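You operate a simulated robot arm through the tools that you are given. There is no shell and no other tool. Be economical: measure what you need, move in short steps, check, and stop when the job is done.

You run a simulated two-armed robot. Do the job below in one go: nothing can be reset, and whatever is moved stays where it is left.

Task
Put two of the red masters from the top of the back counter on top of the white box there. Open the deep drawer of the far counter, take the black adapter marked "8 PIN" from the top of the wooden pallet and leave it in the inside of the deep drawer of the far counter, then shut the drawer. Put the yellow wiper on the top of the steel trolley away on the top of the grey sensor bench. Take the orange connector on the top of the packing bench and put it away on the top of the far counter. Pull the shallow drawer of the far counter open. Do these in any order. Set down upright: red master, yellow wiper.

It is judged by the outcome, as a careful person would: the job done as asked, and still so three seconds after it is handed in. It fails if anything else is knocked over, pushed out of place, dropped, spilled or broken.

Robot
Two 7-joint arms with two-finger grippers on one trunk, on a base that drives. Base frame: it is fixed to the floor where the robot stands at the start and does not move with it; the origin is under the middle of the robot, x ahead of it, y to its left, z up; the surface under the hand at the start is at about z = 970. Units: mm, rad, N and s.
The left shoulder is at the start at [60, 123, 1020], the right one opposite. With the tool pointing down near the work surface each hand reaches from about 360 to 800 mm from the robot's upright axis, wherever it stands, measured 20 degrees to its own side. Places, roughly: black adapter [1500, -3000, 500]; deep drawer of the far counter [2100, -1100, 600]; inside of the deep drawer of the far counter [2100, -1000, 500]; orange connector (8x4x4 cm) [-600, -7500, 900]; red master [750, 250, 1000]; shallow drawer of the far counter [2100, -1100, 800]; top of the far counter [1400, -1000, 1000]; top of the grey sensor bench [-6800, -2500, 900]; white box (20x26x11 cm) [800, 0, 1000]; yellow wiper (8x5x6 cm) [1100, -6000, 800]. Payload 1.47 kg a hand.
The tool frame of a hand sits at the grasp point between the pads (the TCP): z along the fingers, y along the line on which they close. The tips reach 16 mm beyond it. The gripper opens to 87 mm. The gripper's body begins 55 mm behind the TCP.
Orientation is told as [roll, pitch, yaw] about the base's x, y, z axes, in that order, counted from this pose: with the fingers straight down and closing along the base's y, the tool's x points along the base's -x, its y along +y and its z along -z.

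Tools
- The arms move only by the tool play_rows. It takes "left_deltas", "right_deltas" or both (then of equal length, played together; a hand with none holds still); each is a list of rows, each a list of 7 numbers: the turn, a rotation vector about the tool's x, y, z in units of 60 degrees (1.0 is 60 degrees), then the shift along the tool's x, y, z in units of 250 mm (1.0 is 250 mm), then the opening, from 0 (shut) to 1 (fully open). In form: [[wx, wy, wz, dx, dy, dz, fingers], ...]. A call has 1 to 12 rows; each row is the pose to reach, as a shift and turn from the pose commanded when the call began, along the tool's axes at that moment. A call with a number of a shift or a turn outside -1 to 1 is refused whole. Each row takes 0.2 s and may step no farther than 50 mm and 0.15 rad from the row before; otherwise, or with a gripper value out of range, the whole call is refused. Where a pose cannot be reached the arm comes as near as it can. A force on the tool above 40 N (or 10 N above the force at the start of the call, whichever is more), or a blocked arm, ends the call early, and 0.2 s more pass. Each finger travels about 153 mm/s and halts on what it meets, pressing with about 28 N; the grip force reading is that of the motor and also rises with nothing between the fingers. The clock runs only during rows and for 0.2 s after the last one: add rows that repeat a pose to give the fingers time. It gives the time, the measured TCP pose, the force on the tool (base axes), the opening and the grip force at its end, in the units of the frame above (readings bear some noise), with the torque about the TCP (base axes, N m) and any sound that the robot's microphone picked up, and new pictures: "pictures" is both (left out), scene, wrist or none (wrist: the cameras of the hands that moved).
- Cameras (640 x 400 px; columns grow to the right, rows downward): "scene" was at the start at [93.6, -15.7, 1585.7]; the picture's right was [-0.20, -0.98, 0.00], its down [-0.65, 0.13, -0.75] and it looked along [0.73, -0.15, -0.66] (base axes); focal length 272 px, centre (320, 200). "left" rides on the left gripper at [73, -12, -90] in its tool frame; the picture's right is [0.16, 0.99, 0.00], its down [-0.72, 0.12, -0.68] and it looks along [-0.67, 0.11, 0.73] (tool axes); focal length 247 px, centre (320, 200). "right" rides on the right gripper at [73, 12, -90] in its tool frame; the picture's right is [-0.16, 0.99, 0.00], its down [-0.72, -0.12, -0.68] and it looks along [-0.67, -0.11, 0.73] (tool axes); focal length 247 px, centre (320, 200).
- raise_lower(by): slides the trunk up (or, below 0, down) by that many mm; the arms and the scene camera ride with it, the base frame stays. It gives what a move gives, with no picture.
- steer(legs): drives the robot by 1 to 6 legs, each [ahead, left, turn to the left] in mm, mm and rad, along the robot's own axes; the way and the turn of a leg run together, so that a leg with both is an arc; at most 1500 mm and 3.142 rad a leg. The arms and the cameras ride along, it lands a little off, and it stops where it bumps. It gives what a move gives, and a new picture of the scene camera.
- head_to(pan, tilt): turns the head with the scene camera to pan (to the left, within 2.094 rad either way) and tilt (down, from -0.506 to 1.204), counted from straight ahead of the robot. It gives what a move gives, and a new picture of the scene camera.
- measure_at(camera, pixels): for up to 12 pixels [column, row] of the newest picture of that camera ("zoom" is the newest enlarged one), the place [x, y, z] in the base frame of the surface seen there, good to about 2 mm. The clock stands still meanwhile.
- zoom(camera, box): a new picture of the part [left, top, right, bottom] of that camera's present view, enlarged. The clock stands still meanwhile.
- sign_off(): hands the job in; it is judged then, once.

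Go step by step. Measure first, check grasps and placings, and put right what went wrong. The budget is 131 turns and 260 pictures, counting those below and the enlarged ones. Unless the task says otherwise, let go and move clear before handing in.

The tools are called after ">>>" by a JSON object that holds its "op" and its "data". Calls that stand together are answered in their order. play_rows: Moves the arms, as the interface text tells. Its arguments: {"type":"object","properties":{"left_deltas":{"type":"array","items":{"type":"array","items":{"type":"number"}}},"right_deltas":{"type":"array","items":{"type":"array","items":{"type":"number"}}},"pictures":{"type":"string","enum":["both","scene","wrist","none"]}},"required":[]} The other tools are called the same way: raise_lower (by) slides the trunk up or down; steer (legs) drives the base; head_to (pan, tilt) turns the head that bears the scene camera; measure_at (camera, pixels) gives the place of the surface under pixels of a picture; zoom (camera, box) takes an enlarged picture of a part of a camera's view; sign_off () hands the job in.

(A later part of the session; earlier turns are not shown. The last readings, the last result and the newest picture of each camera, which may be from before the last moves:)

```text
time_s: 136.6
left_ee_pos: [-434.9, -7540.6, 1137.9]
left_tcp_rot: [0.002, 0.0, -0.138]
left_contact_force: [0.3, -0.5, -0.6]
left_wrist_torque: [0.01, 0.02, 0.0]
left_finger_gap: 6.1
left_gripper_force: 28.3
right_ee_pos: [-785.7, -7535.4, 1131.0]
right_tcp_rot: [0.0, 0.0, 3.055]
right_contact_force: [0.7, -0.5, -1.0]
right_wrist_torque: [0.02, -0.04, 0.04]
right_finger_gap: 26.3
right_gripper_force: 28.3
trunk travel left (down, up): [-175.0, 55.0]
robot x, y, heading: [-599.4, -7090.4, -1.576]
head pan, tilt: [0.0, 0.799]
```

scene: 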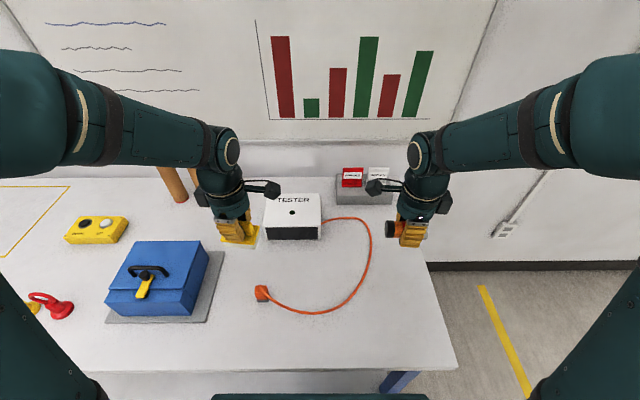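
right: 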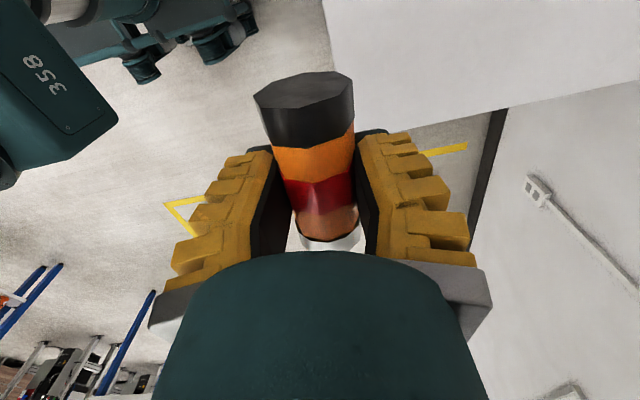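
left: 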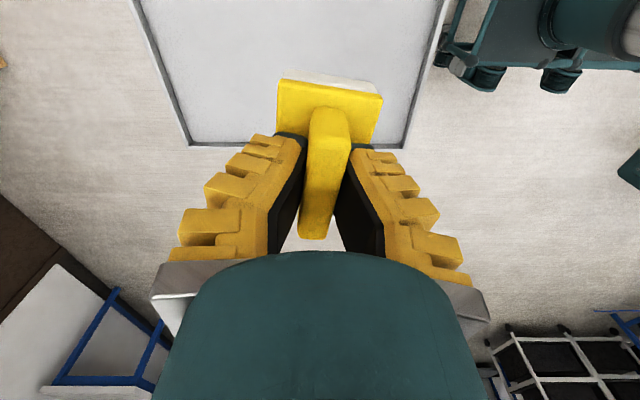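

I drove the wrong way (ahead 200) but touched nothing (forces ~0). Now I back off 600, strafe right and turn to face -x.

>>> {"op": "steer", "data": {"legs": [[-350, 0, 0], [-150, -500, 0], [0, 0, -1.565]]}}

>>> {"op": "head_to", "data": {"pan": 0, "tilt": 0.35}}

>>> {"op": "head_to", "data": {"pan": -0.9, "tilt": 0.35}}

```text
time_s: 147.3
left_ee_pos: [-1540.4, -6727.7, 1139.0]
left_tcp_rot: [0.0, -0.001, -1.738]
left_contact_force: [0.2, 0.6, -0.6]
left_wrist_torque: [0.02, -0.01, -0.01]
left_finger_gap: 5.9
left_gripper_force: 27.8
right_ee_pos: [-1527.6, -6377.0, 1130.2]
right_tcp_rot: [-0.001, 0.0, 1.456]
right_contact_force: [0.0, -1.1, -0.2]
right_wrist_torque: [-0.01, -0.02, -0.02]
right_finger_gap: 26.4
right_gripper_force: 28.2
trunk travel left (down, up): [-175.0, 55.0]
robot x, y, heading: [-1088.6, -6572.3, 3.105]
head pan, tilt: [0.0, 0.799]
```

scene: 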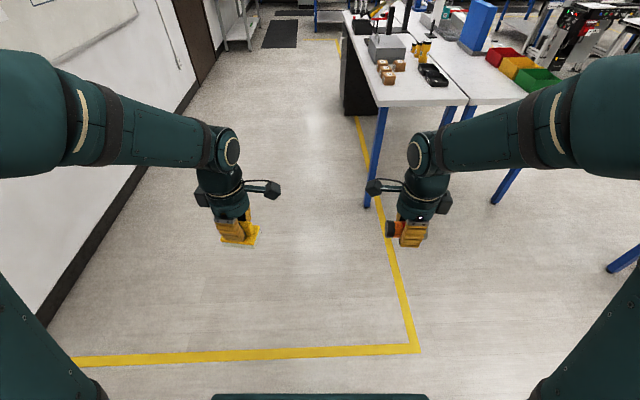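

```text
time_s: 148.2
left_ee_pos: [-1541.9, -6726.9, 1138.9]
left_tcp_rot: [0.001, 0.0, -1.739]
left_contact_force: [0.7, 0.7, -1.3]
left_wrist_torque: [0.01, 0.0, -0.01]
left_finger_gap: 6.0
left_gripper_force: 28.0
right_ee_pos: [-1526.0, -6375.5, 1129.7]
right_tcp_rot: [0.001, 0.0, 1.457]
right_contact_force: [-0.6, -0.8, -0.5]
right_wrist_torque: [-0.03, 0.01, 0.03]
right_finger_gap: 26.1
right_gripper_force: 27.6
trunk travel left (down, up): [-175.0, 55.0]
robot x, y, heading: [-1091.7, -6575.9, 3.111]
head pan, tilt: [0.0, 0.351]
```

scene: 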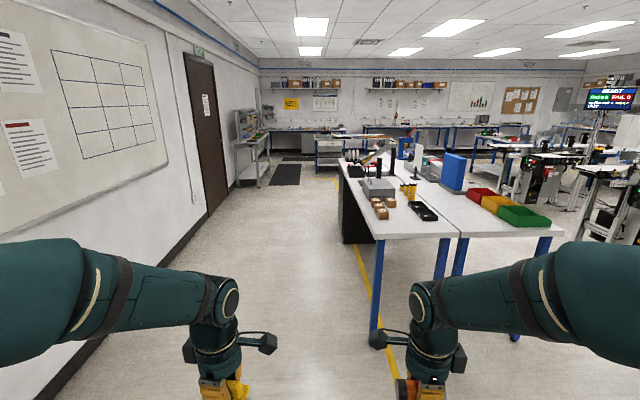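

```text
time_s: 149.4
left_ee_pos: [-1540.8, -6726.6, 1138.1]
left_tcp_rot: [0.0, -0.001, -1.74]
left_contact_force: [1.5, -0.2, -0.2]
left_wrist_torque: [-0.01, 0.02, 0.02]
left_finger_gap: 5.7
left_gripper_force: 27.8
right_ee_pos: [-1526.6, -6376.7, 1130.3]
right_tcp_rot: [-0.001, -0.001, 1.456]
right_contact_force: [-0.7, -0.1, -0.2]
right_wrist_torque: [0.01, -0.02, 0.02]
right_finger_gap: 26.3
right_gripper_force: 27.7
trunk travel left (down, up): [-175.0, 55.0]
robot x, y, heading: [-1091.4, -6577.4, 3.101]
head pan, tilt: [-0.901, 0.351]
```

scene: 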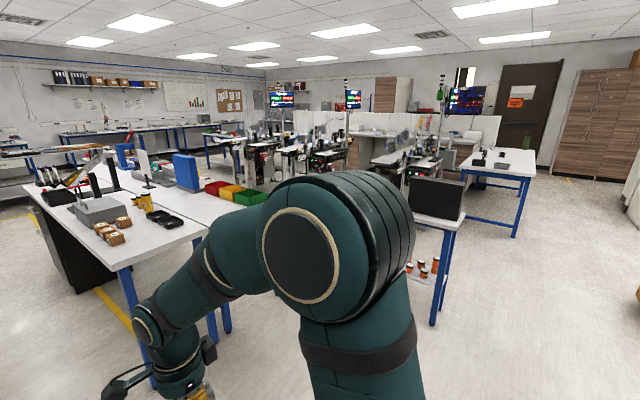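

A lane runs along the left wall toward -x. I look straight again, a bit closer, and measure its edges.

>>> {"op": "head_to", "data": {"pan": 0, "tilt": 0.25}}

>>> {"op": "measure_at", "data": {"camera": "scene", "pixels": [[375, 298], [346, 213], [180, 220], [262, 158], [236, 160], [330, 143], [288, 147], [345, 138], [315, 140], [440, 125], [375, 150]]}}

>>> {"op": "zoom", "data": {"camera": "scene", "box": [220, 60, 420, 185]}}

```text
time_s: 150.6
left_ee_pos: [-1540.3, -6727.1, 1137.8]
left_tcp_rot: [0.0, 0.0, -1.738]
left_contact_force: [0.7, -0.2, -1.0]
left_wrist_torque: [-0.02, -0.01, -0.02]
left_finger_gap: 6.3
left_gripper_force: 28.0
right_ee_pos: [-1526.2, -6376.1, 1129.3]
right_tcp_rot: [-0.001, 0.001, 1.455]
right_contact_force: [-0.3, -0.4, -1.5]
right_wrist_torque: [0.03, 0.01, 0.0]
right_finger_gap: 26.2
right_gripper_force: 27.6
trunk travel left (down, up): [-175.0, 55.0]
robot x, y, heading: [-1090.7, -6574.3, 3.103]
head pan, tilt: [0.0, 0.25]
```

scene: 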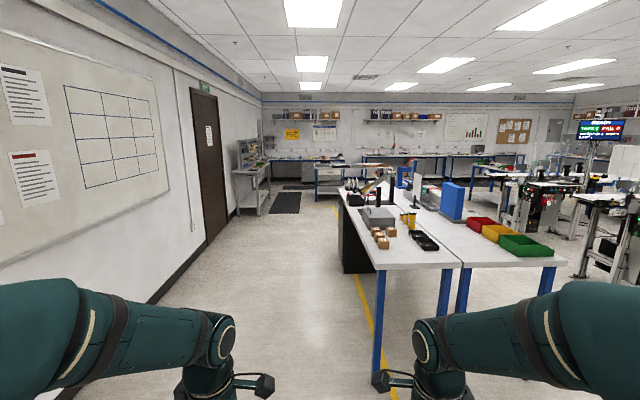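

```text
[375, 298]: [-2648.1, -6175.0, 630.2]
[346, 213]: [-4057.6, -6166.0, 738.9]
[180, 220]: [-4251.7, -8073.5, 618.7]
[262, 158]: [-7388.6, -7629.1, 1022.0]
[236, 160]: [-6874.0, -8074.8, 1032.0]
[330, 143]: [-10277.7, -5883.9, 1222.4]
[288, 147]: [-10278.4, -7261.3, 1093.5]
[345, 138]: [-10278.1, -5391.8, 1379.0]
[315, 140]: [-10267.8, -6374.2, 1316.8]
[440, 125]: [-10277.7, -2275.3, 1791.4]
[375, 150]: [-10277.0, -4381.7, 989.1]
```

```text
3.20 times, centred on (320, 122) of scene
```

zoom: 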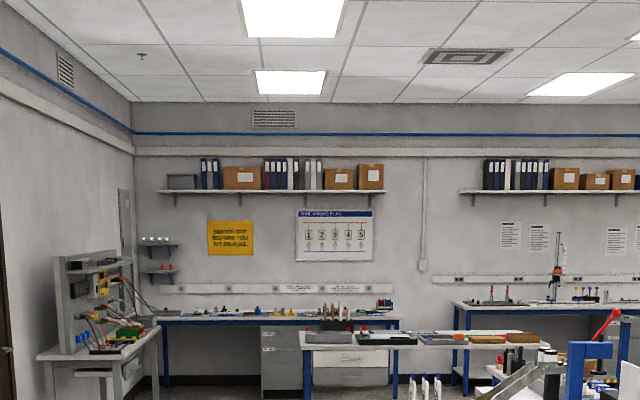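

The lane at y≈-7000 is clear. Drive to about x=-5500 and look right for the grey sensor bench.

>>> {"op": "steer", "data": {"legs": [[1400, 350, 0.038], [1500, 0, 0], [1450, 0, 0]]}}

>>> {"op": "head_to", "data": {"pan": -1.0, "tilt": 0.3}}

```text
time_s: 171.6
left_ee_pos: [-5876.3, -7101.4, 1138.1]
left_tcp_rot: [0.0, 0.0, -1.676]
left_contact_force: [0.3, -0.8, -0.1]
left_wrist_torque: [0.03, 0.03, 0.01]
left_finger_gap: 6.1
left_gripper_force: 28.0
right_ee_pos: [-5883.4, -6749.8, 1129.0]
right_tcp_rot: [-0.001, -0.001, 1.519]
right_contact_force: [-0.4, -0.7, -0.8]
right_wrist_torque: [0.0, 0.01, -0.02]
right_finger_gap: 26.3
right_gripper_force: 27.5
trunk travel left (down, up): [-175.0, 55.0]
robot x, y, heading: [-5437.2, -6923.4, -3.117]
head pan, tilt: [0.0, 0.25]
```

scene: 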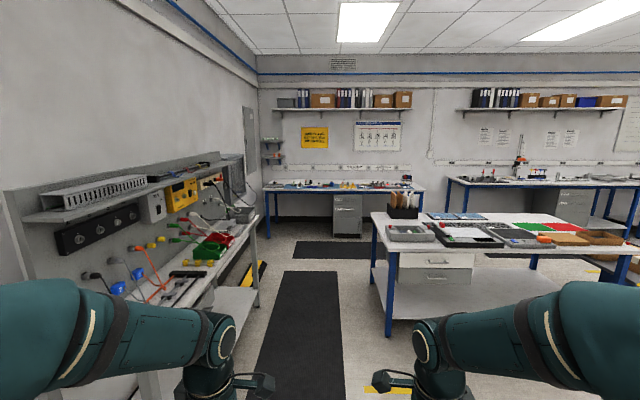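

```text
time_s: 172.8
left_ee_pos: [-5875.9, -7101.3, 1138.3]
left_tcp_rot: [-0.001, 0.001, -1.675]
left_contact_force: [-0.3, 0.9, -0.3]
left_wrist_torque: [0.03, 0.0, -0.01]
left_finger_gap: 6.2
left_gripper_force: 28.4
right_ee_pos: [-5883.5, -6750.5, 1130.0]
right_tcp_rot: [0.001, 0.001, 1.519]
right_contact_force: [0.0, 0.0, -0.4]
right_wrist_torque: [-0.01, 0.02, -0.02]
right_finger_gap: 26.2
right_gripper_force: 27.9
trunk travel left (down, up): [-175.0, 55.0]
robot x, y, heading: [-5437.3, -6918.4, -3.114]
head pan, tilt: [-1.0, 0.3]
```

scene: 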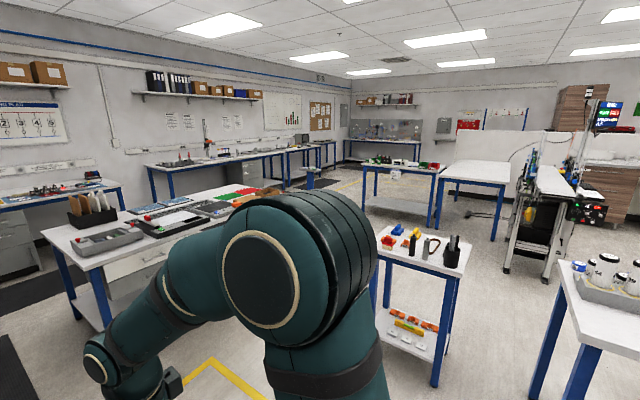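

>>> {"op": "measure_at", "data": {"camera": "scene", "pixels": [[400, 168], [375, 162], [437, 172], [475, 172], [500, 235], [415, 258], [385, 140], [430, 205], [340, 190], [540, 290], [450, 385], [365, 210]]}}

>>> {"op": "zoom", "data": {"camera": "scene", "box": [300, 90, 540, 240]}}

```text
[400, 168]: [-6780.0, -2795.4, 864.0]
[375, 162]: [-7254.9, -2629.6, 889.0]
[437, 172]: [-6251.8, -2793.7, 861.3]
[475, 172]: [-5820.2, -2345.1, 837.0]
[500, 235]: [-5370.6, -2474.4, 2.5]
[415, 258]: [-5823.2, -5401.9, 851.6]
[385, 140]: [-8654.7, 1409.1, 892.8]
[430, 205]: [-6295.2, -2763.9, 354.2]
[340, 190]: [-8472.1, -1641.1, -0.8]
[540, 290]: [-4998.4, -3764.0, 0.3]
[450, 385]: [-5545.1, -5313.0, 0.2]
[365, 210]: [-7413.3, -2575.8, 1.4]
```

```text
2.67 times, centred on (420, 165) of scene
```

zoom: 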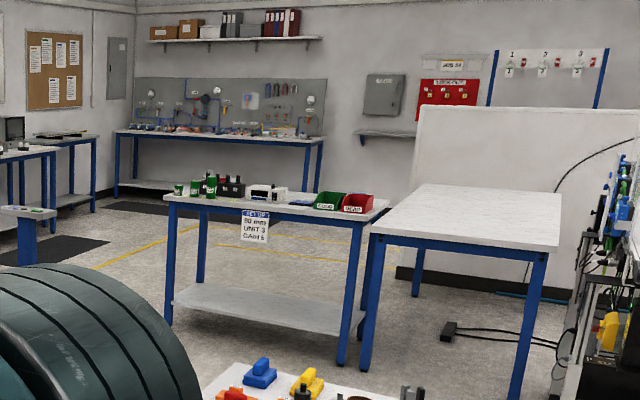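

The bench with the sign at (-6800,-2600) matches. I look more to the right/down to plan the aisle.

>>> {"op": "head_to", "data": {"pan": -0.75, "tilt": 0.5}}

>>> {"op": "head_to", "data": {"pan": -1.5, "tilt": 0.5}}

>>> {"op": "measure_at", "data": {"camera": "scene", "pixels": [[140, 250], [130, 330], [225, 330], [300, 330], [300, 250], [360, 180], [60, 330], [100, 210]]}}

```text
time_s: 173.6
left_ee_pos: [-5876.0, -7101.5, 1137.6]
left_tcp_rot: [0.0, 0.0, -1.675]
left_contact_force: [0.1, 0.1, 0.1]
left_wrist_torque: [0.0, 0.02, -0.02]
left_finger_gap: 6.3
left_gripper_force: 28.1
right_ee_pos: [-5883.4, -6751.3, 1130.3]
right_tcp_rot: [-0.001, 0.002, 1.52]
right_contact_force: [-0.4, 0.9, -0.7]
right_wrist_torque: [0.0, -0.01, -0.03]
right_finger_gap: 26.2
right_gripper_force: 28.0
trunk travel left (down, up): [-175.0, 55.0]
robot x, y, heading: [-5435.2, -6921.6, -3.118]
head pan, tilt: [-0.75, 0.499]
```

scene: 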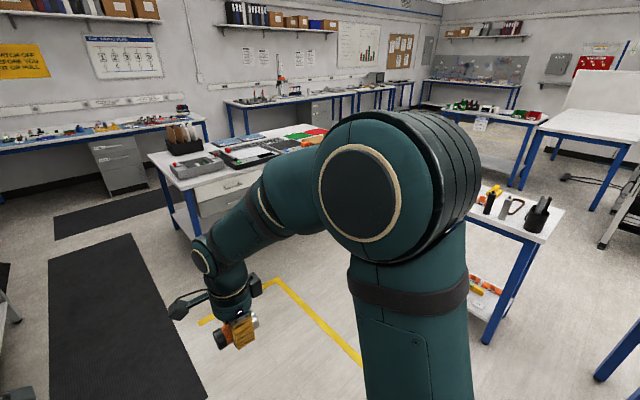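

```text
time_s: 174.7
left_ee_pos: [-5876.0, -7103.4, 1138.2]
left_tcp_rot: [0.001, -0.001, -1.676]
left_contact_force: [-0.1, -0.5, -1.2]
left_wrist_torque: [-0.01, -0.03, -0.01]
left_finger_gap: 5.9
left_gripper_force: 27.9
right_ee_pos: [-5883.9, -6750.7, 1130.5]
right_tcp_rot: [-0.001, 0.001, 1.52]
right_contact_force: [0.3, -1.0, -1.2]
right_wrist_torque: [0.01, -0.03, 0.01]
right_finger_gap: 26.1
right_gripper_force: 28.1
trunk travel left (down, up): [-175.0, 55.0]
robot x, y, heading: [-5438.3, -6923.2, -3.117]
head pan, tilt: [-1.499, 0.499]
```

scene: 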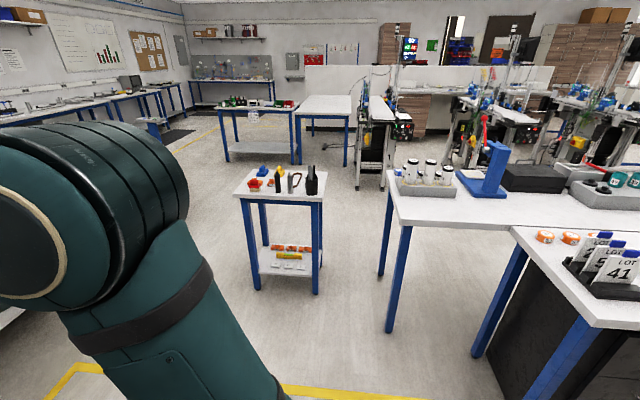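

```text
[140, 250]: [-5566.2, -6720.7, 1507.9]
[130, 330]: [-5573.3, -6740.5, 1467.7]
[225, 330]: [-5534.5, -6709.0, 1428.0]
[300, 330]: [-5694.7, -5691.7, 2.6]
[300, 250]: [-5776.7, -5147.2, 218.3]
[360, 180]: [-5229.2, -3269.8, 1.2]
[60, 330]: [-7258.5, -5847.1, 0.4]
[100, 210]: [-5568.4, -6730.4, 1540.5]
```

There is a ~1.1 m aisle between the centre table and the small bench. I drive ahead to x≈-6600 and turn right to face +y.

>>> {"op": "steer", "data": {"legs": [[1100, 0, 0], [0, 0, -1.59]]}}

>>> {"op": "head_to", "data": {"pan": 0, "tilt": 0.5}}

```text
time_s: 184.2
left_ee_pos: [-6708.8, -6509.2, 1136.8]
left_tcp_rot: [0.0, -0.001, 3.017]
left_contact_force: [0.3, -0.2, -1.0]
left_wrist_torque: [0.01, -0.01, 0.0]
left_finger_gap: 6.0
left_gripper_force: 28.1
right_ee_pos: [-6358.8, -6509.6, 1131.3]
right_tcp_rot: [-0.001, -0.001, -0.074]
right_contact_force: [0.6, 0.0, -0.2]
right_wrist_torque: [0.0, 0.01, -0.01]
right_finger_gap: 26.1
right_gripper_force: 27.8
trunk travel left (down, up): [-175.0, 55.0]
robot x, y, heading: [-6538.5, -6954.8, 1.578]
head pan, tilt: [-1.499, 0.499]
```

scene: 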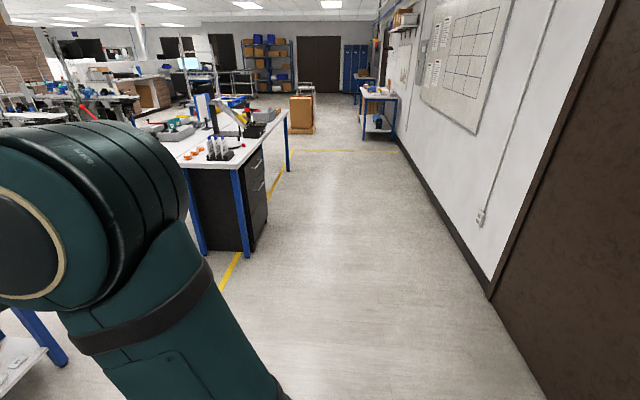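

```text
time_s: 185.8
left_ee_pos: [-6709.4, -6509.4, 1138.2]
left_tcp_rot: [-0.002, -0.001, 3.016]
left_contact_force: [0.0, -1.1, 0.3]
left_wrist_torque: [-0.01, 0.03, 0.01]
left_finger_gap: 5.6
left_gripper_force: 27.6
right_ee_pos: [-6359.0, -6508.9, 1129.1]
right_tcp_rot: [0.0, 0.0, -0.073]
right_contact_force: [-0.7, 0.4, -0.5]
right_wrist_torque: [-0.04, 0.0, 0.05]
right_finger_gap: 26.6
right_gripper_force: 27.5
trunk travel left (down, up): [-175.0, 55.0]
robot x, y, heading: [-6538.3, -6952.5, 1.576]
head pan, tilt: [0.0, 0.499]
```

scene: 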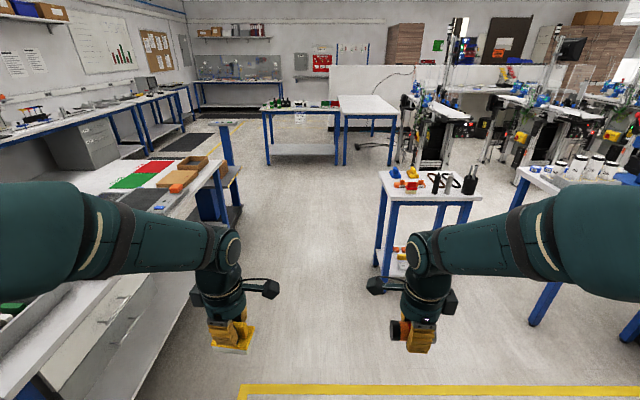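

>>> {"op": "measure_at", "data": {"camera": "scene", "pixels": [[130, 400], [218, 165], [225, 230], [240, 180], [238, 130], [378, 262], [378, 172], [275, 108], [262, 108], [336, 110], [300, 230]]}}

>>> {"op": "zoom", "data": {"camera": "scene", "box": [240, 80, 400, 180]}}

```text
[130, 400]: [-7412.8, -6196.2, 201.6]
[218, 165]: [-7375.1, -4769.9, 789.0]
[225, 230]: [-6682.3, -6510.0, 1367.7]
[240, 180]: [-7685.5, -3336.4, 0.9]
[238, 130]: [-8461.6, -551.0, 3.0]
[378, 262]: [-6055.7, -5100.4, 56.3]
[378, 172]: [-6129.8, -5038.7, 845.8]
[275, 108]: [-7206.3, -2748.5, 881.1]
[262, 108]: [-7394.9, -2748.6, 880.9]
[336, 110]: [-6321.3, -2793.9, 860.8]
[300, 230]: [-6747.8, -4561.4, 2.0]
```

```text
4.00 times, centred on (320, 130) of scene
```

zoom: 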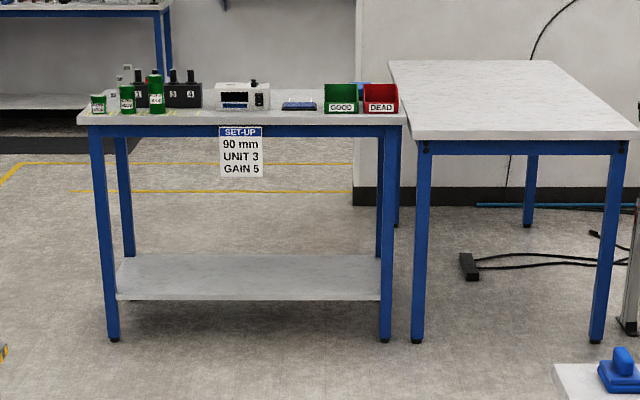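

The sensor bench (set-up sign) is at x -7400..-6320, front y≈-2800. I drive up the aisle to y≈-3700.

>>> {"op": "steer", "data": {"legs": [[700, 220, 0], [1450, 0, 0], [1080, 0, 0]]}}

>>> {"op": "head_to", "data": {"pan": 0, "tilt": 0.7}}

```text
time_s: 201.7
left_ee_pos: [-6918.9, -3287.3, 1138.0]
left_tcp_rot: [-0.001, 0.001, 2.999]
left_contact_force: [0.0, 0.0, -0.6]
left_wrist_torque: [0.0, 0.02, -0.02]
left_finger_gap: 5.9
left_gripper_force: 28.2
right_ee_pos: [-6566.8, -3291.6, 1129.3]
right_tcp_rot: [0.001, 0.0, -0.089]
right_contact_force: [0.2, -0.7, -0.8]
right_wrist_torque: [0.0, 0.03, 0.01]
right_finger_gap: 26.1
right_gripper_force: 28.3
trunk travel left (down, up): [-175.0, 55.0]
robot x, y, heading: [-6755.6, -3733.1, 1.558]
head pan, tilt: [0.0, 0.499]
```

scene: 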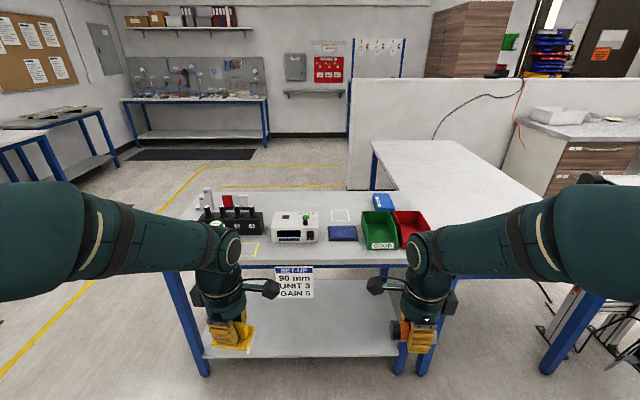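

```text
time_s: 202.4
left_ee_pos: [-6918.8, -3287.1, 1138.3]
left_tcp_rot: [-0.001, 0.0, 2.998]
left_contact_force: [-0.6, -0.7, -0.4]
left_wrist_torque: [-0.03, -0.01, 0.04]
left_finger_gap: 5.7
left_gripper_force: 28.0
right_ee_pos: [-6567.4, -3292.2, 1130.3]
right_tcp_rot: [0.0, -0.001, -0.09]
right_contact_force: [-0.3, -0.4, -1.1]
right_wrist_torque: [0.0, -0.01, 0.02]
right_finger_gap: 26.5
right_gripper_force: 27.8
trunk travel left (down, up): [-175.0, 55.0]
robot x, y, heading: [-6756.0, -3728.8, 1.564]
head pan, tilt: [0.0, 0.7]
```

scene: 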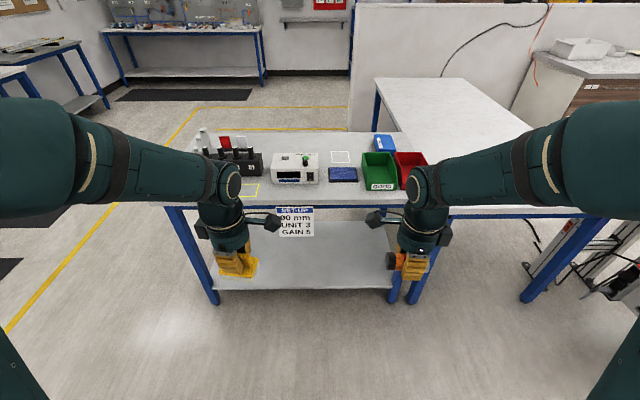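

>>> {"op": "measure_at", "data": {"camera": "scene", "pixels": [[250, 190], [280, 195], [330, 195], [350, 190], [270, 203], [241, 184], [258, 196], [341, 157], [335, 177], [300, 180], [380, 200]]}}

>>> {"op": "zoom", "data": {"camera": "scene", "box": [180, 110, 440, 260]}}

```text
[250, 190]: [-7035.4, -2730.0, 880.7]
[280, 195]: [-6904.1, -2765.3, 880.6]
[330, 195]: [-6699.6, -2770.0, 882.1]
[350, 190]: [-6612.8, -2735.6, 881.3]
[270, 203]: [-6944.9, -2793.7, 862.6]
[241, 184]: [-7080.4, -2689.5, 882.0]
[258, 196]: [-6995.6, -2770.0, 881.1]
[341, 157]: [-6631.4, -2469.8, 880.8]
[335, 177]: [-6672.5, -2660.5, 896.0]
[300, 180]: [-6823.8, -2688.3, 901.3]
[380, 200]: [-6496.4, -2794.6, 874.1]
```

```text
2.46 times, centred on (310, 185) of scene
```

zoom: 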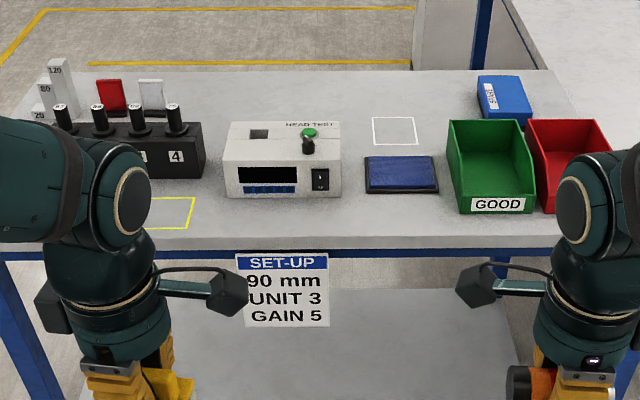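

I choose the free strip in front of the blue pad, around (-6660,-2742), top z=881. Drive ahead 350 and right 140.

>>> {"op": "steer", "data": {"legs": [[345, -145, 0]]}}

>>> {"op": "measure_at", "data": {"camera": "scene", "pixels": [[320, 200], [300, 220], [280, 230]]}}

```text
time_s: 204.8
left_ee_pos: [-6770.6, -2941.3, 1138.1]
left_tcp_rot: [0.0, 0.001, 3.002]
left_contact_force: [-0.3, 0.4, 0.3]
left_wrist_torque: [-0.02, 0.0, 0.0]
left_finger_gap: 5.8
left_gripper_force: 27.9
right_ee_pos: [-6419.5, -2945.6, 1129.8]
right_tcp_rot: [0.001, 0.0, -0.085]
right_contact_force: [-0.4, 0.2, -0.6]
right_wrist_torque: [-0.05, 0.0, 0.01]
right_finger_gap: 26.5
right_gripper_force: 28.1
trunk travel left (down, up): [-175.0, 55.0]
robot x, y, heading: [-6604.8, -3388.2, 1.559]
head pan, tilt: [0.0, 0.7]
```

scene: 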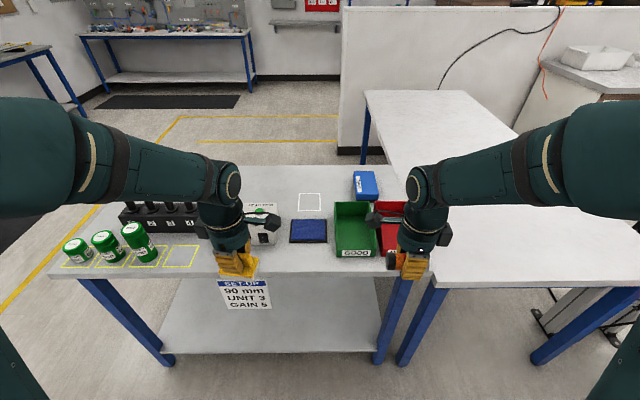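

```text
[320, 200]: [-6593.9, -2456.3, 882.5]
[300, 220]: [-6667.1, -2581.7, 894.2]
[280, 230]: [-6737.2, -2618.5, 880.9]
```

>>> {"op": "play_rows", "data": {"left_deltas": [[0, 0, 0, 0.033, -0.085, 0, 0], [0, 0, 0, 0.065, -0.17, 0, 0], [0, 0, 0, 0.098, -0.255, 0, 0], [0, 0, 0, 0.13, -0.34, 0, 0], [0, 0, 0, 0.163, -0.425, 0, 0], [0, 0, 0, 0.195, -0.51, 0, 0], [0, 0, 0, 0.228, -0.595, 0, 0], [0, 0, 0, 0.26, -0.68, 0, 0], [0, 0, 0, 0.293, -0.765, 0, 0], [0, 0, 0, 0.325, -0.849, 0, 0], [0, 0, 0, 0.325, -0.849, 0.1, 0], [0, 0, 0, 0.325, -0.849, 0.2, 0]], "pictures": "both"}}

```text
time_s: 207.4
left_ee_pos: [-6660.7, -2743.0, 1087.4]
left_tcp_rot: [0.001, 0.001, 3.001]
left_contact_force: [0.5, -0.8, -0.5]
left_wrist_torque: [0.0, -0.02, -0.01]
left_finger_gap: 6.0
left_gripper_force: 27.7
right_ee_pos: [-6418.3, -2945.7, 1129.7]
right_tcp_rot: [0.001, 0.0, -0.087]
right_contact_force: [-0.2, -0.9, -1.6]
right_wrist_torque: [-0.03, 0.01, -0.03]
right_finger_gap: 26.3
right_gripper_force: 28.3
trunk travel left (down, up): [-175.0, 55.0]
robot x, y, heading: [-6607.0, -3385.2, 1.561]
head pan, tilt: [0.0, 0.7]
```

scene: 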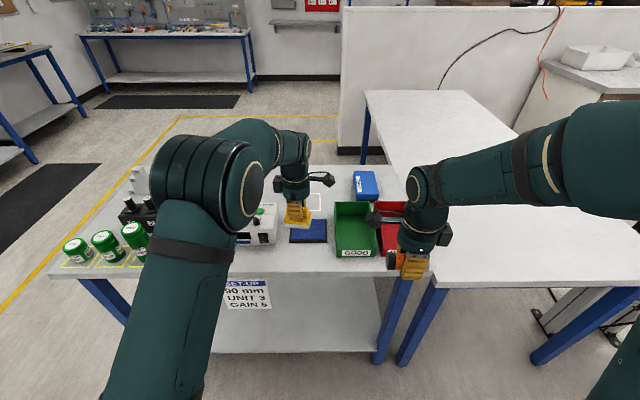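
left: 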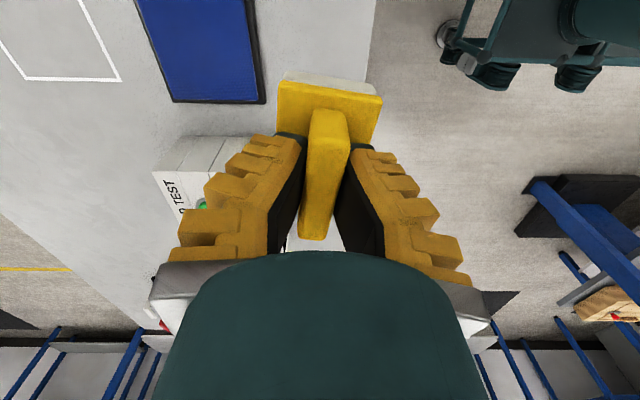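

>>> {"op": "measure_at", "data": {"camera": "left", "pixels": [[264, 80], [172, 100], [362, 60], [205, 150], [372, 20]]}}

```text
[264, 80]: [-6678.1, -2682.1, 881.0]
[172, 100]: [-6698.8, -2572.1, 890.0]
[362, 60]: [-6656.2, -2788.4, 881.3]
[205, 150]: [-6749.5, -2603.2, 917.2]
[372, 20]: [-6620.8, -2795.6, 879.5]
```

Clear: edge at y -2795, pad edge -2682. I nudge 8 mm inward, lower to z≈927, and partly open.

>>> {"op": "play_rows", "data": {"left_deltas": [[0, 0, 0, 0, -0.032, 0.08, 0], [0, 0, 0, 0, -0.032, 0.16, 0], [0, 0, 0, 0, -0.032, 0.24, 0], [0, 0, 0, 0, -0.032, 0.32, 0], [0, 0, 0, 0, -0.032, 0.4, 0], [0, 0, 0, 0, -0.032, 0.48, 0], [0, 0, 0, 0, -0.032, 0.56, 0], [0, 0, 0, 0, -0.032, 0.61, 0], [0, 0, 0, 0, -0.032, 0.638, 0], [0, 0, 0, 0, -0.032, 0.638, 0], [0, 0, 0, 0, -0.032, 0.638, 0]], "pictures": "wrist"}}

```text
time_s: 209.8
left_ee_pos: [-6659.2, -2735.3, 927.8]
left_tcp_rot: [0.001, 0.0, 3.002]
left_contact_force: [0.0, -0.3, -0.9]
left_wrist_torque: [0.02, -0.02, 0.0]
left_finger_gap: 5.9
left_gripper_force: 28.0
right_ee_pos: [-6419.5, -2945.8, 1130.5]
right_tcp_rot: [0.001, 0.0, -0.087]
right_contact_force: [-0.1, -0.3, -0.8]
right_wrist_torque: [-0.03, -0.04, -0.01]
right_finger_gap: 26.0
right_gripper_force: 28.4
trunk travel left (down, up): [-175.0, 55.0]
robot x, y, heading: [-6605.9, -3384.4, 1.561]
head pan, tilt: [0.0, 0.7]
```

left: 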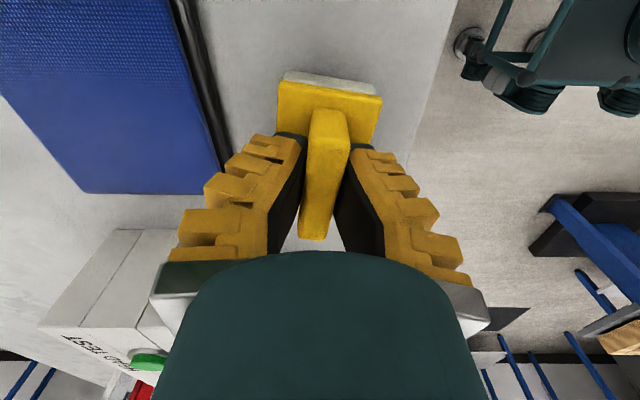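

No contact yet; I creep 3 mm more, release partially, then rise.

>>> {"op": "play_rows", "data": {"left_deltas": [[0, 0, 0, 0, 0, 0.008, 0], [0, 0, 0, 0, 0, 0.012, 0], [0, 0, 0, 0, 0, 0.012, 0], [0, 0, 0, 0, 0, 0.012, 0.2], [0, 0, 0, 0, 0, 0.012, 0.35], [0, 0, 0, 0, 0, 0.012, 0.35], [0, 0, 0, 0, 0, -0.05, 0.35], [0, 0, 0, 0, 0, -0.15, 0.35], [0, 0, 0, 0, 0, -0.3, 0.35], [0, 0, 0, 0, 0, -0.48, 0.35], [0, 0, 0, 0, 0, -0.66, 0.35], [0, 0, 0, 0, 0, -0.8, 0.35]], "pictures": "both"}}

```text
time_s: 212.4
left_ee_pos: [-6662.1, -2735.8, 1129.6]
left_tcp_rot: [0.0, 0.0, 3.002]
left_contact_force: [-0.6, 0.6, 0.1]
left_wrist_torque: [0.0, 0.02, -0.01]
left_finger_gap: 36.4
left_gripper_force: 4.7
right_ee_pos: [-6419.4, -2945.7, 1129.7]
right_tcp_rot: [0.0, 0.001, -0.086]
right_contact_force: [-0.8, -0.5, -0.3]
right_wrist_torque: [0.01, -0.02, 0.0]
right_finger_gap: 26.1
right_gripper_force: 28.0
trunk travel left (down, up): [-175.0, 55.0]
robot x, y, heading: [-6602.5, -3388.2, 1.559]
head pan, tilt: [0.0, 0.7]
```

scene: 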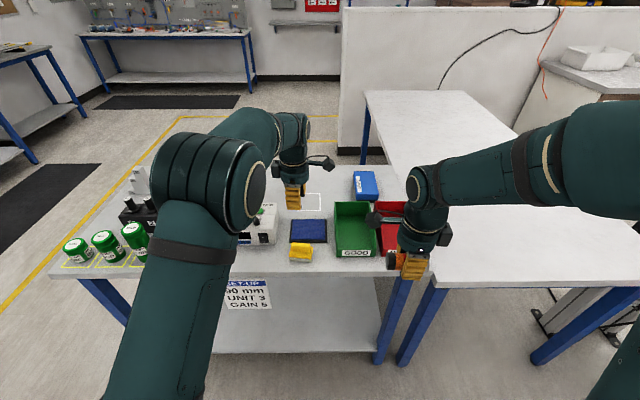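
left: 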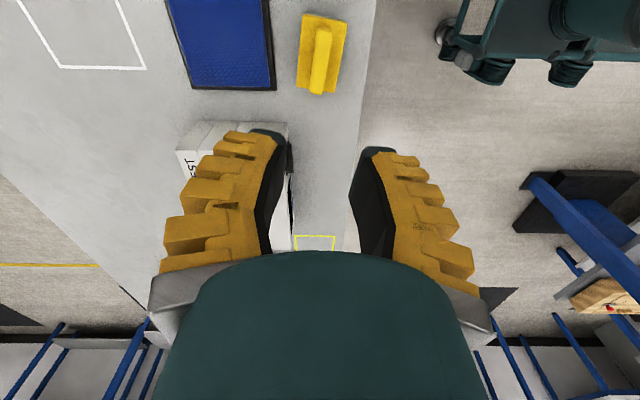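

The wiper stands upright on the bench at (300,252). I retract the left hand and un-twist it.

>>> {"op": "play_rows", "data": {"left_deltas": [[0, 0, 0, -0.03, 0.1, -0.03, 1], [0, 0, 0, -0.06, 0.2, -0.06, 1], [0, 0, 0.125, -0.1, 0.3, -0.1, 1], [0, 0, 0.25, -0.13, 0.4, -0.13, 1], [0, 0, 0.375, -0.16, 0.5, -0.16, 1], [0, 0, 0.5, -0.2, 0.6, -0.2, 1], [0, 0, 0.625, -0.23, 0.7, -0.23, 1], [0, 0, 0.75, -0.26, 0.8, -0.26, 1], [0, 0, 0.875, -0.3, 0.8, -0.3, 1], [0, 0, 1.0, -0.32, 0.8, -0.32, 1]], "pictures": "none"}}

>>> {"op": "head_to", "data": {"pan": -0.8, "tilt": 0.3}}

```text
time_s: 214.6
left_ee_pos: [-6766.6, -2922.5, 1209.5]
left_tcp_rot: [-0.001, 0.0, 1.951]
left_contact_force: [0.7, -0.9, -0.7]
left_wrist_torque: [0.0, 0.01, 0.03]
left_finger_gap: 86.9
left_gripper_force: 0.0
right_ee_pos: [-6419.7, -2947.6, 1130.5]
right_tcp_rot: [0.0, 0.001, -0.087]
right_contact_force: [0.2, -0.6, 0.0]
right_wrist_torque: [0.0, -0.01, -0.03]
right_finger_gap: 26.2
right_gripper_force: 27.8
trunk travel left (down, up): [-175.0, 55.0]
robot x, y, heading: [-6606.6, -3385.5, 1.562]
head pan, tilt: [0.0, 0.7]
```

```text
time_s: 215.8
left_ee_pos: [-6766.4, -2921.5, 1209.3]
left_tcp_rot: [0.0, 0.0, 1.955]
left_contact_force: [0.7, -0.2, 0.2]
left_wrist_torque: [-0.04, 0.01, 0.0]
left_finger_gap: 86.9
left_gripper_force: 0.1
right_ee_pos: [-6419.6, -2946.3, 1129.3]
right_tcp_rot: [0.001, 0.0, -0.088]
right_contact_force: [0.5, 0.0, -1.2]
right_wrist_torque: [0.0, 0.0, 0.0]
right_finger_gap: 26.1
right_gripper_force: 27.5
trunk travel left (down, up): [-175.0, 55.0]
robot x, y, heading: [-6608.3, -3388.9, 1.57]
head pan, tilt: [-0.799, 0.3]
```

scene: 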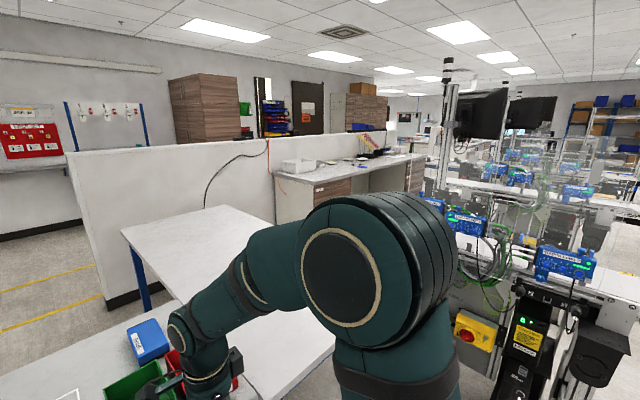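

I return by the same known way: back down the aisle, then turn to face +x.

>>> {"op": "steer", "data": {"legs": [[-345, 148, 0], [-1080, 0, 0], [-1450, 0, 0], [-700, -220, 0], [0, 0, -1.57]]}}

>>> {"op": "head_to", "data": {"pan": 0, "tilt": 0.35}}

```text
time_s: 237.2
left_ee_pos: [-6110.0, -6752.6, 1208.5]
left_tcp_rot: [0.0, -0.001, 0.371]
left_contact_force: [0.3, -0.3, -0.6]
left_wrist_torque: [0.01, 0.0, -0.02]
left_finger_gap: 87.3
left_gripper_force: 0.1
right_ee_pos: [-6137.7, -7099.0, 1130.8]
right_tcp_rot: [0.0, -0.001, -1.671]
right_contact_force: [-1.2, 0.6, -0.8]
right_wrist_torque: [0.0, 0.02, 0.0]
right_finger_gap: 26.4
right_gripper_force: 27.8
trunk travel left (down, up): [-175.0, 55.0]
robot x, y, heading: [-6577.4, -6907.2, -0.021]
head pan, tilt: [-0.799, 0.3]
```

scene: 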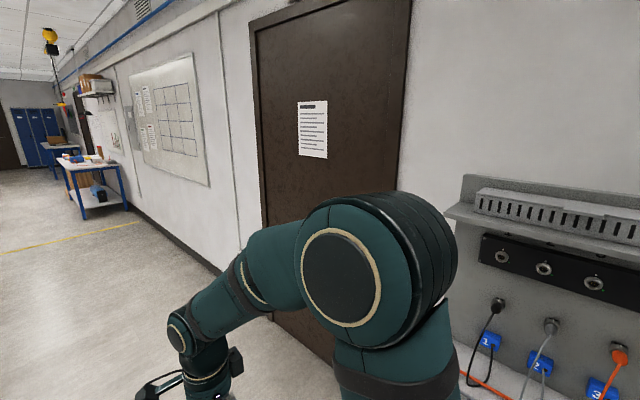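

```text
time_s: 238.4
left_ee_pos: [-6109.9, -6753.0, 1209.1]
left_tcp_rot: [0.001, 0.0, 0.371]
left_contact_force: [0.8, 0.4, -0.5]
left_wrist_torque: [0.0, 0.01, 0.02]
left_finger_gap: 87.2
left_gripper_force: 0.1
right_ee_pos: [-6138.1, -7099.0, 1129.8]
right_tcp_rot: [-0.001, 0.001, -1.672]
right_contact_force: [0.2, 0.1, 0.1]
right_wrist_torque: [0.0, -0.01, 0.01]
right_finger_gap: 26.1
right_gripper_force: 28.2
trunk travel left (down, up): [-175.0, 55.0]
robot x, y, heading: [-6577.3, -6908.7, -0.025]
head pan, tilt: [0.0, 0.351]
```

scene: 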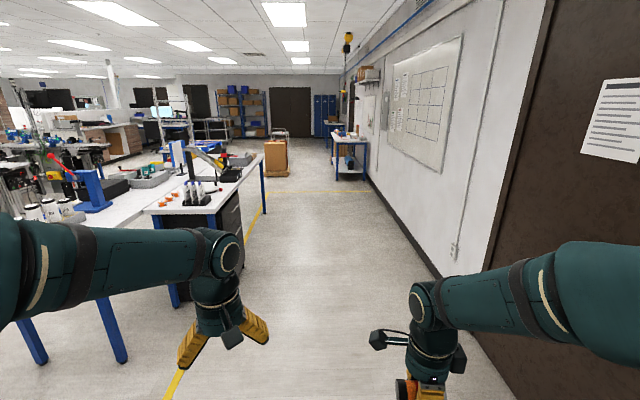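

>>> {"op": "steer", "data": {"legs": [[1450, 0, 0.022], [1450, 0, 0], [1450, 0, 0], [1150, 250, 0], [0, 0, 1.571], [1400, -250, 0]]}}

>>> {"op": "head_to", "data": {"pan": -0.35, "tilt": 0.4}}

```text
time_s: 274.4
left_ee_pos: [-866.0, -5048.0, 1209.3]
left_tcp_rot: [0.002, 0.001, 1.884]
left_contact_force: [0.1, -0.1, -0.5]
left_wrist_torque: [0.04, 0.05, 0.0]
left_finger_gap: 87.1
left_gripper_force: 0.0
right_ee_pos: [-522.6, -5097.5, 1130.4]
right_tcp_rot: [0.0, 0.001, -0.161]
right_contact_force: [0.5, -0.6, -1.0]
right_wrist_torque: [0.01, -0.02, -0.02]
right_finger_gap: 26.2
right_gripper_force: 27.7
trunk travel left (down, up): [-175.0, 55.0]
robot x, y, heading: [-739.4, -5521.5, 1.487]
head pan, tilt: [0.0, 0.351]
stopped in leg 6: the robot was blocked; the commanded pose is now the measured one
```

scene: 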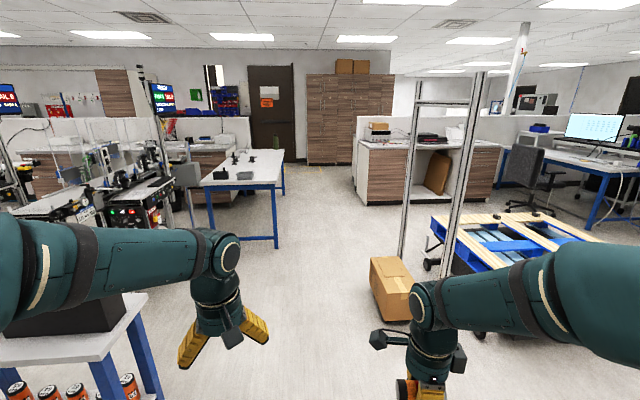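

```text
time_s: 275.2
left_ee_pos: [-868.3, -5048.4, 1208.8]
left_tcp_rot: [0.002, 0.0, 1.883]
left_contact_force: [0.4, -0.4, 0.8]
left_wrist_torque: [-0.03, -0.08, 0.02]
left_finger_gap: 87.0
left_gripper_force: 0.0
right_ee_pos: [-523.0, -5097.2, 1130.7]
right_tcp_rot: [0.001, -0.001, -0.158]
right_contact_force: [-0.5, -0.5, -1.2]
right_wrist_torque: [0.01, 0.0, 0.01]
right_finger_gap: 26.0
right_gripper_force: 28.0
trunk travel left (down, up): [-175.0, 55.0]
robot x, y, heading: [-739.9, -5525.7, 1.491]
head pan, tilt: [-0.351, 0.4]
```

scene: 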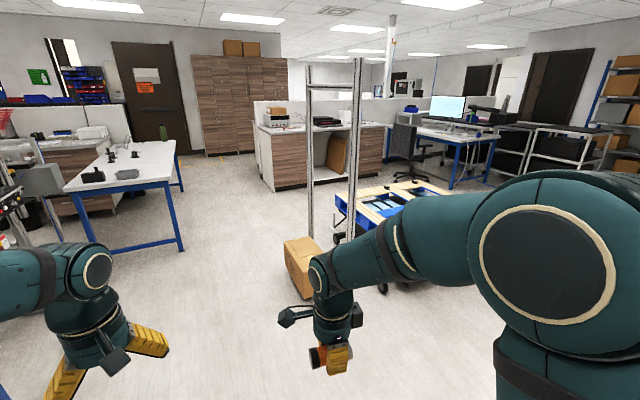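

The base was blocked, probably brushing the box pallet on my right. I move left away and check it.

>>> {"op": "steer", "data": {"legs": [[0, 150, 0]]}}

>>> {"op": "head_to", "data": {"pan": -1.9, "tilt": 0.75}}

```text
time_s: 277.2
left_ee_pos: [-1020.7, -5037.4, 1208.4]
left_tcp_rot: [0.001, -0.001, 1.886]
left_contact_force: [-0.1, 0.2, -0.7]
left_wrist_torque: [0.01, -0.04, 0.01]
left_finger_gap: 87.1
left_gripper_force: 0.0
right_ee_pos: [-676.5, -5086.5, 1130.2]
right_tcp_rot: [-0.001, 0.0, -0.157]
right_contact_force: [-0.1, 0.1, -1.2]
right_wrist_torque: [0.01, 0.0, 0.0]
right_finger_gap: 26.2
right_gripper_force: 27.8
trunk travel left (down, up): [-175.0, 55.0]
robot x, y, heading: [-894.2, -5514.0, 1.494]
head pan, tilt: [-0.351, 0.4]
```

scene: 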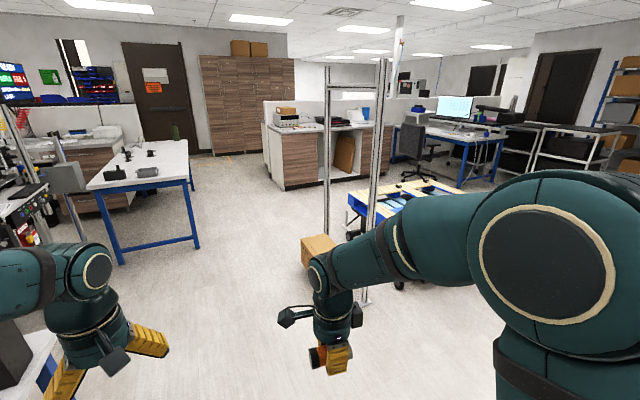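

```text
time_s: 278.8
left_ee_pos: [-1020.5, -5038.2, 1210.0]
left_tcp_rot: [0.0, 0.0, 1.886]
left_contact_force: [-0.8, 0.5, 0.4]
left_wrist_torque: [-0.02, -0.02, 0.0]
left_finger_gap: 86.6
left_gripper_force: 0.0
right_ee_pos: [-675.9, -5086.3, 1129.8]
right_tcp_rot: [0.001, 0.001, -0.157]
right_contact_force: [-0.1, 0.3, -0.6]
right_wrist_torque: [-0.02, -0.01, 0.0]
right_finger_gap: 26.2
right_gripper_force: 28.2
trunk travel left (down, up): [-175.0, 55.0]
robot x, y, heading: [-891.3, -5514.0, 1.495]
head pan, tilt: [-1.901, 0.75]
```

scene: 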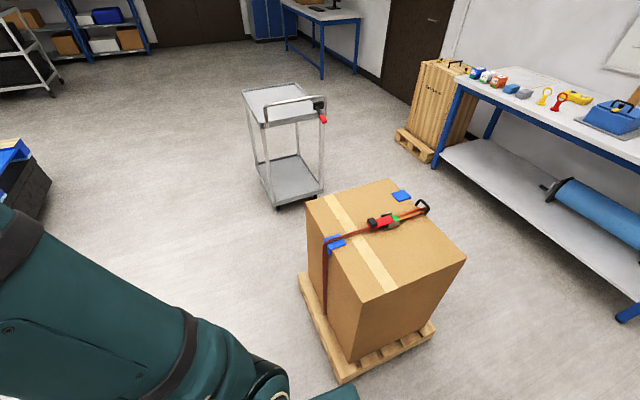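

>>> {"op": "measure_at", "data": {"camera": "scene", "pixels": [[300, 283], [342, 382], [435, 330], [305, 205], [360, 300], [466, 258]]}}

```text
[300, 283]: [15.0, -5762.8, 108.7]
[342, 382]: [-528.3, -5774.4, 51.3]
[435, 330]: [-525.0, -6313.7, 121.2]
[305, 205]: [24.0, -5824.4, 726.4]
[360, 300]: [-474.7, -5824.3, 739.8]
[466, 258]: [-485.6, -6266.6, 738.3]
```

Pallet hasn't shifted measurably (corner still ≈(-525,-5770)). I continue up the lane, correcting heading.

>>> {"op": "steer", "data": {"legs": [[1100, 0, 0.076], [1400, -220, 0], [700, 0, 0]]}}

>>> {"op": "head_to", "data": {"pan": -1.4, "tilt": 0.5}}

```text
time_s: 294.4
left_ee_pos: [-816.9, -1873.7, 1207.8]
left_tcp_rot: [0.002, 0.001, 1.966]
left_contact_force: [-0.5, -0.2, -0.4]
left_wrist_torque: [0.02, -0.01, 0.07]
left_finger_gap: 86.9
left_gripper_force: 0.0
right_ee_pos: [-469.6, -1895.1, 1129.6]
right_tcp_rot: [-0.002, 0.001, -0.074]
right_contact_force: [-0.7, 0.3, -0.4]
right_wrist_torque: [-0.01, -0.04, 0.03]
right_finger_gap: 26.3
right_gripper_force: 27.7
trunk travel left (down, up): [-175.0, 55.0]
robot x, y, heading: [-651.8, -2338.4, 1.573]
head pan, tilt: [-1.901, 0.75]
```

scene: 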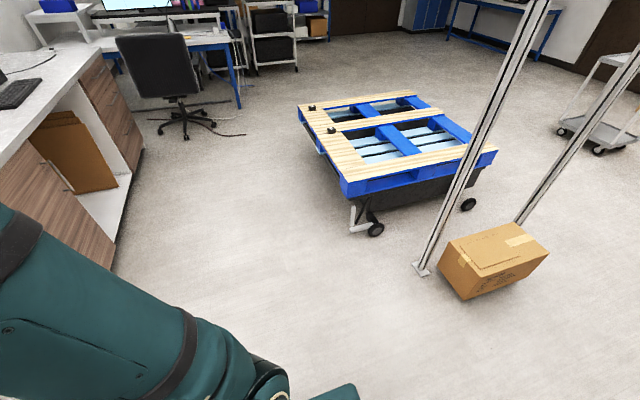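

```text
time_s: 295.3
left_ee_pos: [-818.1, -1876.1, 1207.8]
left_tcp_rot: [0.002, -0.001, 1.967]
left_contact_force: [1.3, 0.5, -0.1]
left_wrist_torque: [-0.03, 0.02, 0.03]
left_finger_gap: 87.1
left_gripper_force: 0.1
right_ee_pos: [-469.6, -1896.8, 1129.9]
right_tcp_rot: [0.001, 0.0, -0.076]
right_contact_force: [-0.1, 0.9, -1.7]
right_wrist_torque: [0.02, 0.01, 0.0]
right_finger_gap: 26.2
right_gripper_force: 28.1
trunk travel left (down, up): [-175.0, 55.0]
robot x, y, heading: [-650.7, -2338.4, 1.575]
head pan, tilt: [-1.4, 0.499]
```

scene: 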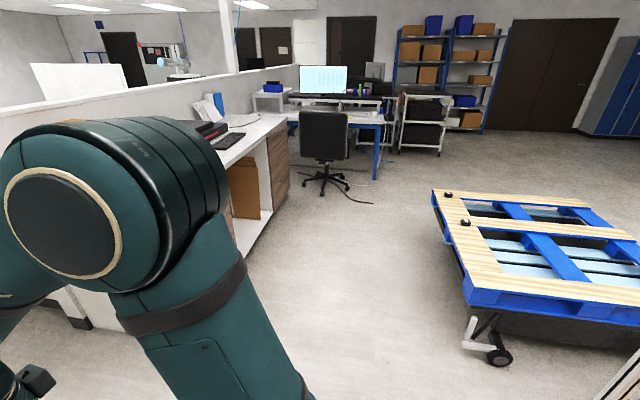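

>>> {"op": "measure_at", "data": {"camera": "scene", "pixels": [[285, 205], [290, 130], [240, 255], [433, 195], [470, 290], [447, 193], [466, 221], [495, 360], [330, 195], [300, 190], [215, 180], [372, 202]]}}

>>> {"op": "zoom", "data": {"camera": "scene", "box": [190, 80, 510, 280]}}

```text
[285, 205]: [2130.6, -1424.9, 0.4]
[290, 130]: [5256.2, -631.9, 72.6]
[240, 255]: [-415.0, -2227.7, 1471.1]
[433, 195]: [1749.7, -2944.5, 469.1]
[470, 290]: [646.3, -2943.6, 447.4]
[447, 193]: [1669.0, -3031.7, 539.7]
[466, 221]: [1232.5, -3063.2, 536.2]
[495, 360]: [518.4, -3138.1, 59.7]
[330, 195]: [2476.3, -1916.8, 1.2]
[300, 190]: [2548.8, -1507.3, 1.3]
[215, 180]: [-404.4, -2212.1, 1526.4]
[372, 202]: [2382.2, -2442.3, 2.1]
```

```text
2.00 times, centred on (350, 180) of scene
```

zoom: 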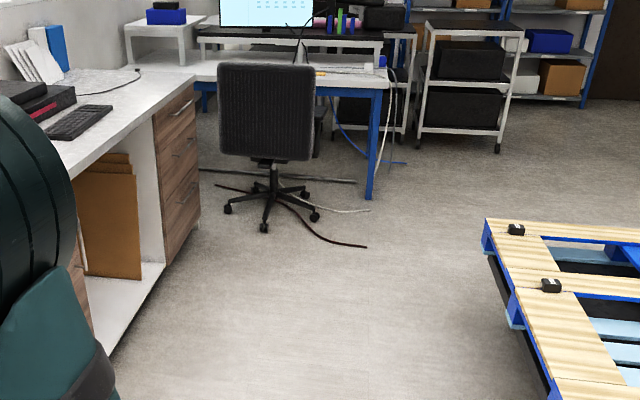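

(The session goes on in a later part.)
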